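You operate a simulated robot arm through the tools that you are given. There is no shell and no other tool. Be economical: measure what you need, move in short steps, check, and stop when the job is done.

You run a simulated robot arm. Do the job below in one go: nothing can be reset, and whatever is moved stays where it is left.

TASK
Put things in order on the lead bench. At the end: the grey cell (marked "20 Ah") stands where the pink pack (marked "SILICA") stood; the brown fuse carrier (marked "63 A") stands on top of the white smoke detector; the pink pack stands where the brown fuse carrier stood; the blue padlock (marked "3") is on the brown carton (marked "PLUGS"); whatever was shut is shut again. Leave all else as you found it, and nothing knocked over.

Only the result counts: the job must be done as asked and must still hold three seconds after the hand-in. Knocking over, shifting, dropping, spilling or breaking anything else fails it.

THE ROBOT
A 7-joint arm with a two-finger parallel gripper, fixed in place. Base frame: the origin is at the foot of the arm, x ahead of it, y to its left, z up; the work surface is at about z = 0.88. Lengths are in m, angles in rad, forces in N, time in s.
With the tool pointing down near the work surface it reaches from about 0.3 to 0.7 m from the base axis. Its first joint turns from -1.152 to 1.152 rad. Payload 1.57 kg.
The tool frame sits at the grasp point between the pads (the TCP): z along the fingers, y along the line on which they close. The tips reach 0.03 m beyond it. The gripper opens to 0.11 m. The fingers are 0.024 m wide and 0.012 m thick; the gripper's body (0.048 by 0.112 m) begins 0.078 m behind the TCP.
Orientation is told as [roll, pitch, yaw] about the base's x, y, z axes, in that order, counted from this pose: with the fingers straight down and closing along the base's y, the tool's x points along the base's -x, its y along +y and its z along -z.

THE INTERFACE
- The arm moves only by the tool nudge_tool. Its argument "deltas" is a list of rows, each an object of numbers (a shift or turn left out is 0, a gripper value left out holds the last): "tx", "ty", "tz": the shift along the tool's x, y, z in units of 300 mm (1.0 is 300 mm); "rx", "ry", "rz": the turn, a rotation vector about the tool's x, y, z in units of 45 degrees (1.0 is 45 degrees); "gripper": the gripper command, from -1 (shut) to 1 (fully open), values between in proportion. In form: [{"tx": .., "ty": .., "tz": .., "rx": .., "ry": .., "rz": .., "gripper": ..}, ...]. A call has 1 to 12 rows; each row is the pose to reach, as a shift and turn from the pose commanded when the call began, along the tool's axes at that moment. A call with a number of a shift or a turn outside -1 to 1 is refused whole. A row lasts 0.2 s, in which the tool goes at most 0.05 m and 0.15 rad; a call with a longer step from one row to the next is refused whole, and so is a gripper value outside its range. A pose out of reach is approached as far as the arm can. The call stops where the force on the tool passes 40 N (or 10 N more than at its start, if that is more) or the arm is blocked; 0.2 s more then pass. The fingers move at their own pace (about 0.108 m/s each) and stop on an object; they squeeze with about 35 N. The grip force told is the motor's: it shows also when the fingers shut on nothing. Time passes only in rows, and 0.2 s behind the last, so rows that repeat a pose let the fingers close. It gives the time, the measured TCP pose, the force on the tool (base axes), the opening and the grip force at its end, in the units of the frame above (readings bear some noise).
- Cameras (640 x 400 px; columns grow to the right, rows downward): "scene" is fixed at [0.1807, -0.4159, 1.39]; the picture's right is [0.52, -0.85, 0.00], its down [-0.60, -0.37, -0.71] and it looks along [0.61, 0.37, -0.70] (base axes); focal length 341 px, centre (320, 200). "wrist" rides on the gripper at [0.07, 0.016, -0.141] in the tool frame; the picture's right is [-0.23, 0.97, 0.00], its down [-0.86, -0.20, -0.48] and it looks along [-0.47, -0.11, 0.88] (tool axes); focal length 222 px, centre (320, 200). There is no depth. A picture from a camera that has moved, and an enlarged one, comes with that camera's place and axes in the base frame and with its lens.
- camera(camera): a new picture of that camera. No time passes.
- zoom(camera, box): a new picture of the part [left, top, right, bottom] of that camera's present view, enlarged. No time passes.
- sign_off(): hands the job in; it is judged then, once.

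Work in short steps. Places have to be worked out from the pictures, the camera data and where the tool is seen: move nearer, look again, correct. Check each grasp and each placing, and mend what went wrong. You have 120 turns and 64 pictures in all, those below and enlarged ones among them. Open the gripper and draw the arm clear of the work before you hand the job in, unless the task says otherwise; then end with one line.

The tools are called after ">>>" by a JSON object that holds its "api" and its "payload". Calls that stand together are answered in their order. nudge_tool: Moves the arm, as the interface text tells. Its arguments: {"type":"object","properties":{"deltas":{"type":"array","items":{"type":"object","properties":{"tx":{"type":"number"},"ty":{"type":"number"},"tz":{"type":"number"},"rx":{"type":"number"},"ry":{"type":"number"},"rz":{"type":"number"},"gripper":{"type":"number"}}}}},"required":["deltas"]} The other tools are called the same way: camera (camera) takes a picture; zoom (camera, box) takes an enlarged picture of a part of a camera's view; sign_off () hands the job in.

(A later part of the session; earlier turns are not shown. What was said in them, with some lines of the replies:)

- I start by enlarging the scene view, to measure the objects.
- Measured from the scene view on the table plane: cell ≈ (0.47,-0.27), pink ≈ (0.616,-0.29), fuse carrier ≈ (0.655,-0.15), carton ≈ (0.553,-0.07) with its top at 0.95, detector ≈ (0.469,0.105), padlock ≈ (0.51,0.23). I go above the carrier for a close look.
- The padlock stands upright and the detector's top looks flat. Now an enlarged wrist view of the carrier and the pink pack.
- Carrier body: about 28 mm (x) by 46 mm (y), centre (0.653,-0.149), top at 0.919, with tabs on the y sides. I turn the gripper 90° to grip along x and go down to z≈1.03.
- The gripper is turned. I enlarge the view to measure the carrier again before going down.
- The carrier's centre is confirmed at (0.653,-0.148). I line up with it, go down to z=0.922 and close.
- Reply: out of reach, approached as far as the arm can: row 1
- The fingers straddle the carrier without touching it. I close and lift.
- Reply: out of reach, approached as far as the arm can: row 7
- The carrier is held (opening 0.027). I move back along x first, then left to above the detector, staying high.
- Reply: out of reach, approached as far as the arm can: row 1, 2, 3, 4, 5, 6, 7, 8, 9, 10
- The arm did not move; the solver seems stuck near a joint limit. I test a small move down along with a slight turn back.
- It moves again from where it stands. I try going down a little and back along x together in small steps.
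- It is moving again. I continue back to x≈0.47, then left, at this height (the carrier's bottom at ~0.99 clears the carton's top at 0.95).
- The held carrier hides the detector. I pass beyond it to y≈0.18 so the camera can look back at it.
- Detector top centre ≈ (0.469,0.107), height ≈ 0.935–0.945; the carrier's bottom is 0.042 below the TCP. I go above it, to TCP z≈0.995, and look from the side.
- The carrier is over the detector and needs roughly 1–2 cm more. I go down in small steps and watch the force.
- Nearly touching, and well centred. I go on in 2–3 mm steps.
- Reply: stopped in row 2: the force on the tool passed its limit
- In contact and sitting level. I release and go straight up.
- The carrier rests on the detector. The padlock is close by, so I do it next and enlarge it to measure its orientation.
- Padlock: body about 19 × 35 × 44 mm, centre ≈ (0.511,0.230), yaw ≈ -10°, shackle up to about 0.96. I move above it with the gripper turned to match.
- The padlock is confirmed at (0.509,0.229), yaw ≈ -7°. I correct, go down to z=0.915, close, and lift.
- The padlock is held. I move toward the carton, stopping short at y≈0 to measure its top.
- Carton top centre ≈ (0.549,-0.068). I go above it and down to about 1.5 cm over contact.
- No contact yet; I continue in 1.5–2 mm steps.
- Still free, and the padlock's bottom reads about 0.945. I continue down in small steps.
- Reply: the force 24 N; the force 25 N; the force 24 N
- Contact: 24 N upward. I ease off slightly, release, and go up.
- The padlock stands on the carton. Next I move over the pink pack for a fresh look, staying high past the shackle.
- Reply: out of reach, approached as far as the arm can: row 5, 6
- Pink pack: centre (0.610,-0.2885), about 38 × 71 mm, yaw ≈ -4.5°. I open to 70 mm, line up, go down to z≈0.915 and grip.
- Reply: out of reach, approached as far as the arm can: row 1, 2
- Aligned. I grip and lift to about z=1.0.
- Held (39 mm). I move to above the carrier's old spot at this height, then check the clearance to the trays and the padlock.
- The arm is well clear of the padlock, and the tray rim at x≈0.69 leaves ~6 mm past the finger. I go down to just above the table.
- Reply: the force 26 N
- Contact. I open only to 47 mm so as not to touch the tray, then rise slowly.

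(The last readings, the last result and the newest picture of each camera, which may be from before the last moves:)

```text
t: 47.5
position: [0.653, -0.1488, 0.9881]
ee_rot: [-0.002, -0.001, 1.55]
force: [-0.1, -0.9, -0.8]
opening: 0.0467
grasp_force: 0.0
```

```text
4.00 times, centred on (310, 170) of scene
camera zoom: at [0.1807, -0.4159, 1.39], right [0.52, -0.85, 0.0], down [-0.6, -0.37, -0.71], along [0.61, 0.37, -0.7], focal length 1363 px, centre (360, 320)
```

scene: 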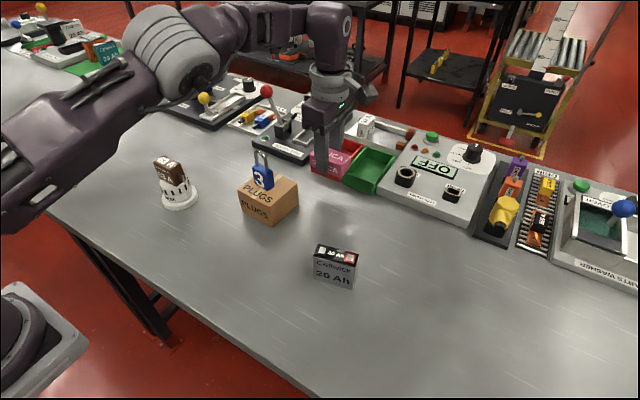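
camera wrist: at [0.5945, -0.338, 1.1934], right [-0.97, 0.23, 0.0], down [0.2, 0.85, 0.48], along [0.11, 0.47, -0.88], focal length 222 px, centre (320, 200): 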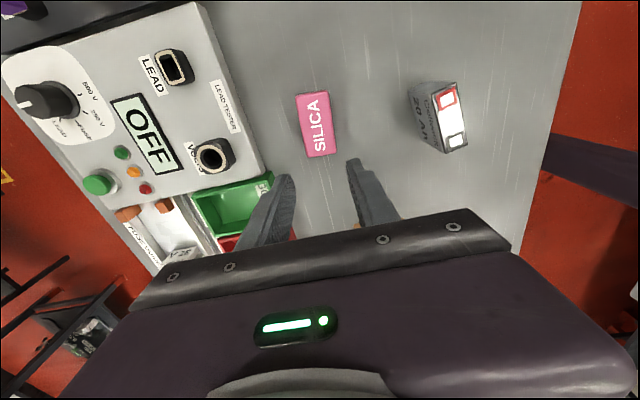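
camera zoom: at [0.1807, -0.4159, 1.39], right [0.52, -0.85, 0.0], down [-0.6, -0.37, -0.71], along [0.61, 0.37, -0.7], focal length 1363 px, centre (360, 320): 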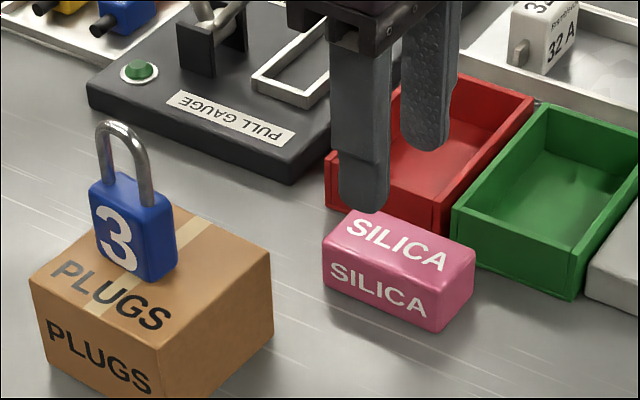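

The pink pack stands in the carrier's old place. Next I go over the grey cell, turning toward its thin axis (yaw ≈ 1.96).

>>> {"api": "nudge_tool", "payload": {"deltas": [{"tx": 0.06, "ty": 0.1, "rz": -0.1}, {"tx": 0.11, "ty": 0.22, "rz": -0.2, "tz": -0.03}, {"tx": 0.17, "ty": 0.34, "rz": -0.3, "tz": -0.08}, {"tx": 0.23, "ty": 0.46, "rz": -0.4, "tz": -0.14}, {"tx": 0.28, "ty": 0.57, "rz": -0.5, "tz": -0.2}, {"tx": 0.313, "ty": 0.627, "rz": -0.527, "tz": -0.26}, {"tx": 0.313, "ty": 0.627, "rz": -0.527, "tz": -0.26}]}}

>>> {"api": "zoom", "payload": {"camera": "wrist", "box": [200, 50, 440, 200]}}

```text
t: 49.1
position: [0.4611, -0.2391, 1.0655]
ee_rot: [-0.004, -0.001, 1.965]
force: [0.4, 0.1, 0.0]
opening: 0.0468
grasp_force: 0.0
```

```text
2.67 times, centred on (320, 125) of wrist
camera zoom: at [0.4741, -0.3088, 1.2068], right [-0.99, -0.16, 0.0], down [-0.14, 0.87, 0.48], along [-0.08, 0.47, -0.88], focal length 592 px, centre (320, 400)
```

zoom: 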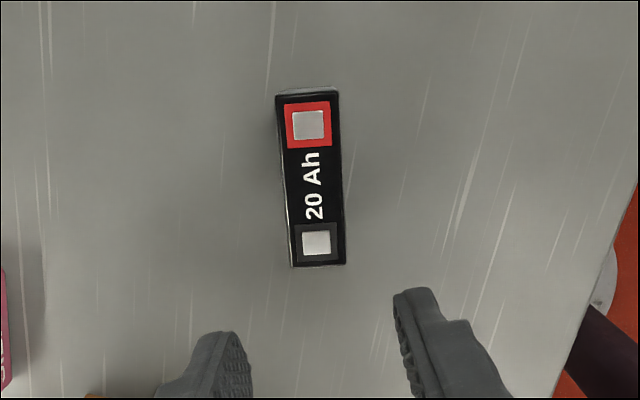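

Cell centre ≈ (0.470,-0.273), yaw ≈ +13°. I correct the yaw, line up and go down to z≈1.0 for a check.

>>> {"api": "nudge_tool", "payload": {"deltas": [{"tx": 0.06, "ty": 0.008, "rz": 0.15}, {"tx": 0.115, "ty": 0.015, "rz": 0.2}, {"tx": 0.115, "ty": 0.015, "rz": 0.2, "tz": 0.1}, {"tx": 0.115, "ty": 0.015, "rz": 0.2, "tz": 0.2}, {"tx": 0.115, "ty": 0.015, "rz": 0.2, "tz": 0.2}]}}

>>> {"api": "zoom", "payload": {"camera": "wrist", "box": [220, 80, 420, 205]}}

```text
t: 50.3
position: [0.4731, -0.2723, 1.0047]
ee_rot: [-0.003, 0.001, 1.807]
force: [0.5, 0.3, -0.4]
opening: 0.047
grasp_force: 0.0
```

```text
3.20 times, centred on (320, 142) of wrist
camera zoom: at [0.4736, -0.3438, 1.1469], right [-1.0, -0.01, 0.0], down [-0.01, 0.88, 0.48], along [0.0, 0.48, -0.88], focal length 711 px, centre (320, 384)
```

zoom: 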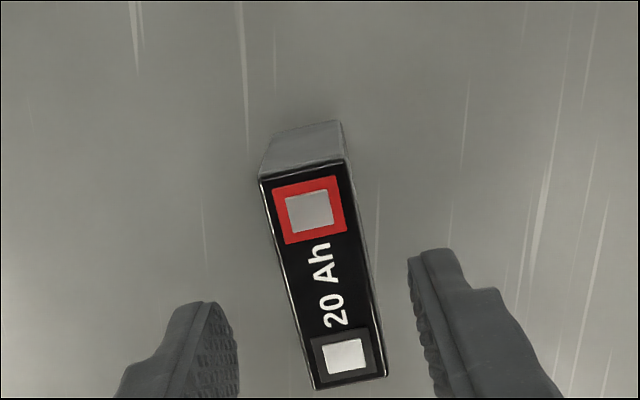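

Aligned. I go down to z≈0.93, close and lift.

>>> {"api": "nudge_tool", "payload": {"deltas": [{"tx": 0.012, "tz": 0.08}, {"tx": 0.012, "tz": 0.16}, {"tx": 0.012, "tz": 0.22}, {"tx": 0.012, "tz": 0.249}, {"tx": 0.012, "tz": 0.249}, {"tx": 0.012, "tz": 0.249, "gripper": -1}, {"tx": 0.012, "tz": 0.249}, {"tx": 0.012, "tz": 0.249}]}}

>>> {"api": "nudge_tool", "payload": {"deltas": [{"tz": -0.04}, {"tz": -0.12}, {"tz": -0.2}, {"tz": -0.2}]}}

>>> {"api": "zoom", "payload": {"camera": "scene", "box": [260, 160, 440, 300]}}

```text
t: 52.1
position: [0.4724, -0.277, 0.9315]
ee_rot: [-0.003, 0.0, 1.806]
force: [-0.1, -0.4, 0.9]
opening: 0.0258
grasp_force: 35.3
```

```text
t: 53.1
position: [0.4715, -0.2766, 0.9907]
ee_rot: [-0.003, 0.0, 1.806]
force: [-0.9, -0.6, -2.6]
opening: 0.0258
grasp_force: 34.9
```

```text
2.86 times, centred on (350, 230) of scene
camera zoom: at [0.1808, -0.4159, 1.39], right [0.52, -0.85, 0.0], down [-0.6, -0.37, -0.71], along [0.61, 0.37, -0.7], focal length 973 px, centre (234, 114)
```

zoom: 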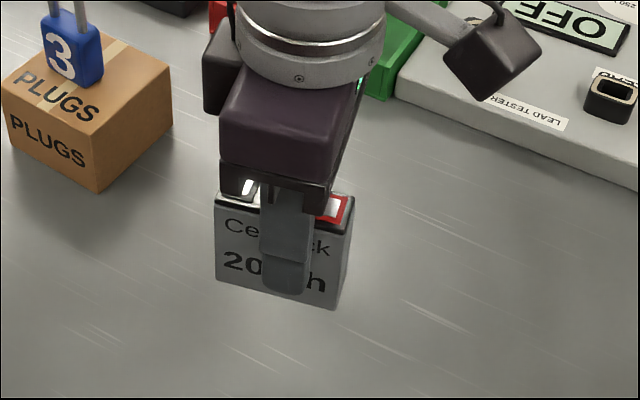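

The cell is held. I move it to above the pink pack's old spot (0.610,-0.2885), turning to the pack's old orientation.

>>> {"api": "nudge_tool", "payload": {"deltas": [{"tx": 0.04, "ty": -0.11, "rz": 0.13}, {"tx": 0.08, "ty": -0.22, "rz": 0.26}, {"tx": 0.12, "ty": -0.33, "rz": 0.4}, {"tx": 0.147, "ty": -0.439, "rz": 0.4}, {"tx": 0.147, "ty": -0.439, "rz": 0.4}]}}

>>> {"api": "nudge_tool", "payload": {"deltas": [{"tz": 0.06}, {"tz": 0.12}, {"tz": 0.165}, {"tz": 0.165}]}}

```text
t: 54.3
position: [0.61, -0.2878, 0.9913]
ee_rot: [-0.002, -0.001, 1.492]
force: [-0.8, -0.1, -3.6]
opening: 0.0258
grasp_force: 34.8
```

```text
t: 55.3
position: [0.6102, -0.2885, 0.9415]
ee_rot: [-0.004, -0.002, 1.492]
force: [0.0, 0.1, -2.9]
opening: 0.0258
grasp_force: 35.0
```

In position. I lower it in small steps until it touches.

>>> {"api": "nudge_tool", "payload": {"deltas": [{"tz": 0.01}, {"tz": 0.018}, {"tz": 0.018}]}}

>>> {"api": "nudge_tool", "payload": {"deltas": [{"tz": 0.006}, {"tz": 0.006}]}}

>>> {"api": "nudge_tool", "payload": {"deltas": [{"tz": 0.005}, {"tz": 0.005}]}}

```text
t: 56.1
position: [0.6111, -0.2878, 0.9363]
ee_rot: [-0.005, -0.001, 1.491]
force: [0.1, 0.1, -2.3]
opening: 0.0258
grasp_force: 35.1
```

```text
t: 56.7
position: [0.6101, -0.289, 0.9348]
ee_rot: [-0.004, 0.001, 1.493]
force: [0.5, -0.3, -3.0]
opening: 0.026
grasp_force: 35.0
```

```text
t: 57.3
position: [0.6109, -0.289, 0.9328]
ee_rot: [-0.004, 0.001, 1.491]
force: [0.4, -0.1, -1.8]
opening: 0.0254
grasp_force: 35.3
```

>>> {"api": "nudge_tool", "payload": {"deltas": [{"tz": 0.005}, {"tz": 0.005}]}}

>>> {"api": "nudge_tool", "payload": {"deltas": [{"tz": 0.004}, {"tz": 0.004}]}}

```text
t: 57.9
position: [0.6108, -0.2883, 0.9302]
ee_rot: [-0.003, -0.001, 1.492]
force: [-0.7, -0.1, -2.9]
opening: 0.0259
grasp_force: 34.9
```

```text
t: 58.5
position: [0.6101, -0.2875, 0.9311]
ee_rot: [-0.003, 0.001, 1.492]
force: [-0.1, 1.4, 3.8]
opening: 0.0256
grasp_force: 35.2
```

The touch has begun (force +6 N). I release with a moderate opening and go straight up.

>>> {"api": "nudge_tool", "payload": {"deltas": [{"tz": 0.002}, {"tz": 0.0, "gripper": -0.15}, {"tz": 0.0}, {"tz": -0.08}, {"tz": -0.18}, {"tz": -0.3}, {"tz": -0.3}]}}

>>> {"api": "nudge_tool", "payload": {"deltas": [{"ty": 0.1, "tz": -0.05}, {"ty": 0.25, "tz": -0.15}, {"ty": 0.4, "tz": -0.3}, {"ty": 0.55, "tz": -0.35}, {"ty": 0.7, "tz": -0.35}]}}

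>>> {"api": "camera", "payload": {"camera": "scene"}}

>>> {"api": "zoom", "payload": {"camera": "scene", "box": [220, 130, 420, 255]}}

```text
t: 60.1
position: [0.6074, -0.2851, 1.0097]
ee_rot: [0.013, -0.008, 1.497]
force: [-0.1, -0.2, -0.6]
opening: 0.0468
grasp_force: 0.0
out of reach, approached as far as the arm can: row 6
```

```text
refused: row 2 steps farther than a row can; nothing moved
```

```text
22 pictures are left
```

scene: 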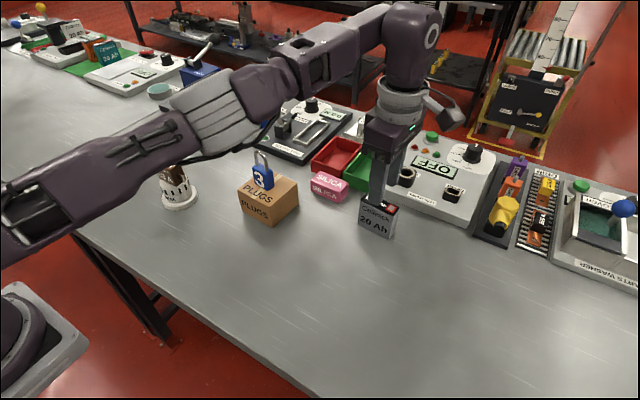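

```text
3.20 times, centred on (320, 192) of scene
camera zoom: at [0.1807, -0.4159, 1.39], right [0.52, -0.85, 0.0], down [-0.6, -0.37, -0.71], along [0.61, 0.37, -0.7], focal length 1090 px, centre (320, 224)
```

zoom: 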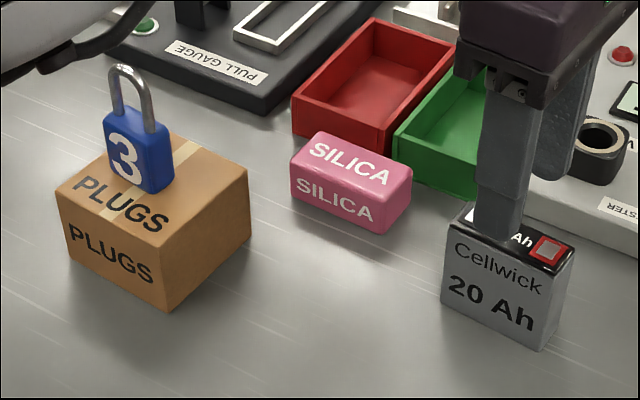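

The cell stands and the tips (0.98) are above its top (0.96). I draw back along -x and upward in shorter steps.

>>> {"api": "nudge_tool", "payload": {"deltas": [{"ty": 0.05, "tz": -0.01}, {"ty": 0.15, "tz": -0.05}, {"ty": 0.26, "tz": -0.12}, {"ty": 0.37, "tz": -0.22}, {"ty": 0.48, "tz": -0.32}, {"ty": 0.6, "tz": -0.4}, {"ty": 0.74, "tz": -0.4}, {"ty": 0.74, "tz": -0.4}]}}

>>> {"api": "camera", "payload": {"camera": "scene"}}

>>> {"api": "zoom", "payload": {"camera": "scene", "box": [280, 140, 440, 250]}}

```text
t: 61.9
position: [0.3887, -0.272, 1.1401]
ee_rot: [-0.002, -0.003, 1.492]
force: [0.0, 0.0, 0.5]
opening: 0.0466
grasp_force: 0.0
```

```text
20 pictures are left
```

scene: 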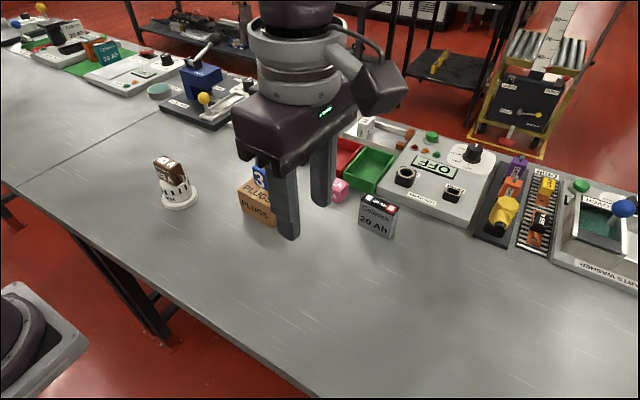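

```text
3.64 times, centred on (360, 195) of scene
camera zoom: at [0.1807, -0.4159, 1.39], right [0.52, -0.85, 0.0], down [-0.6, -0.37, -0.71], along [0.61, 0.37, -0.7], focal length 1239 px, centre (174, 218)
```

zoom: 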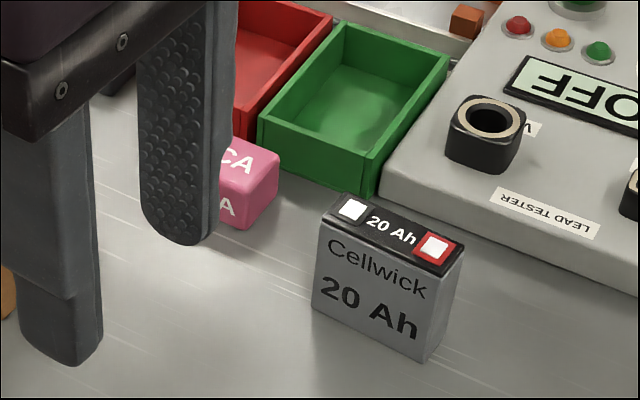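

All items look right. I open the gripper fully, rise a bit more and take a last look at the carrier and the padlock.

>>> {"api": "nudge_tool", "payload": {"deltas": [{"tz": -0.1, "gripper": 1}, {"tz": -0.2}, {"tz": -0.2}, {"tz": -0.2}]}}

>>> {"api": "zoom", "payload": {"camera": "scene", "box": [130, 120, 370, 270]}}

```text
t: 62.9
position: [0.3897, -0.2718, 1.1993]
ee_rot: [-0.004, 0.0, 1.491]
force: [0.0, -0.3, -0.6]
opening: 0.11
grasp_force: 0.0
```

```text
2.67 times, centred on (250, 195) of scene
camera zoom: at [0.1807, -0.4159, 1.39], right [0.52, -0.85, 0.0], down [-0.6, -0.37, -0.71], along [0.61, 0.37, -0.7], focal length 908 px, centre (507, 213)
```

zoom: 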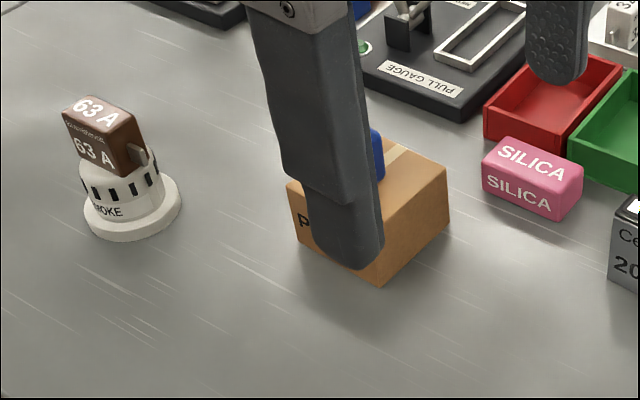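

The carrier is on the detector, the padlock on the carton, and the pack and cell are in their new places; nothing was opened along the way. I hand the job in.

>>> {"api": "sign_off", "payload": {}}

```text
The job is handed in.
```

I finished the job and handed it in: the grey cell, brown fuse carrier, pink pack and blue padlock are all where you asked. I saw nothing knocked over, I opened nothing that would need shutting again, and by my measurements the cell and the pack stand within about 1 cm of the old spots.
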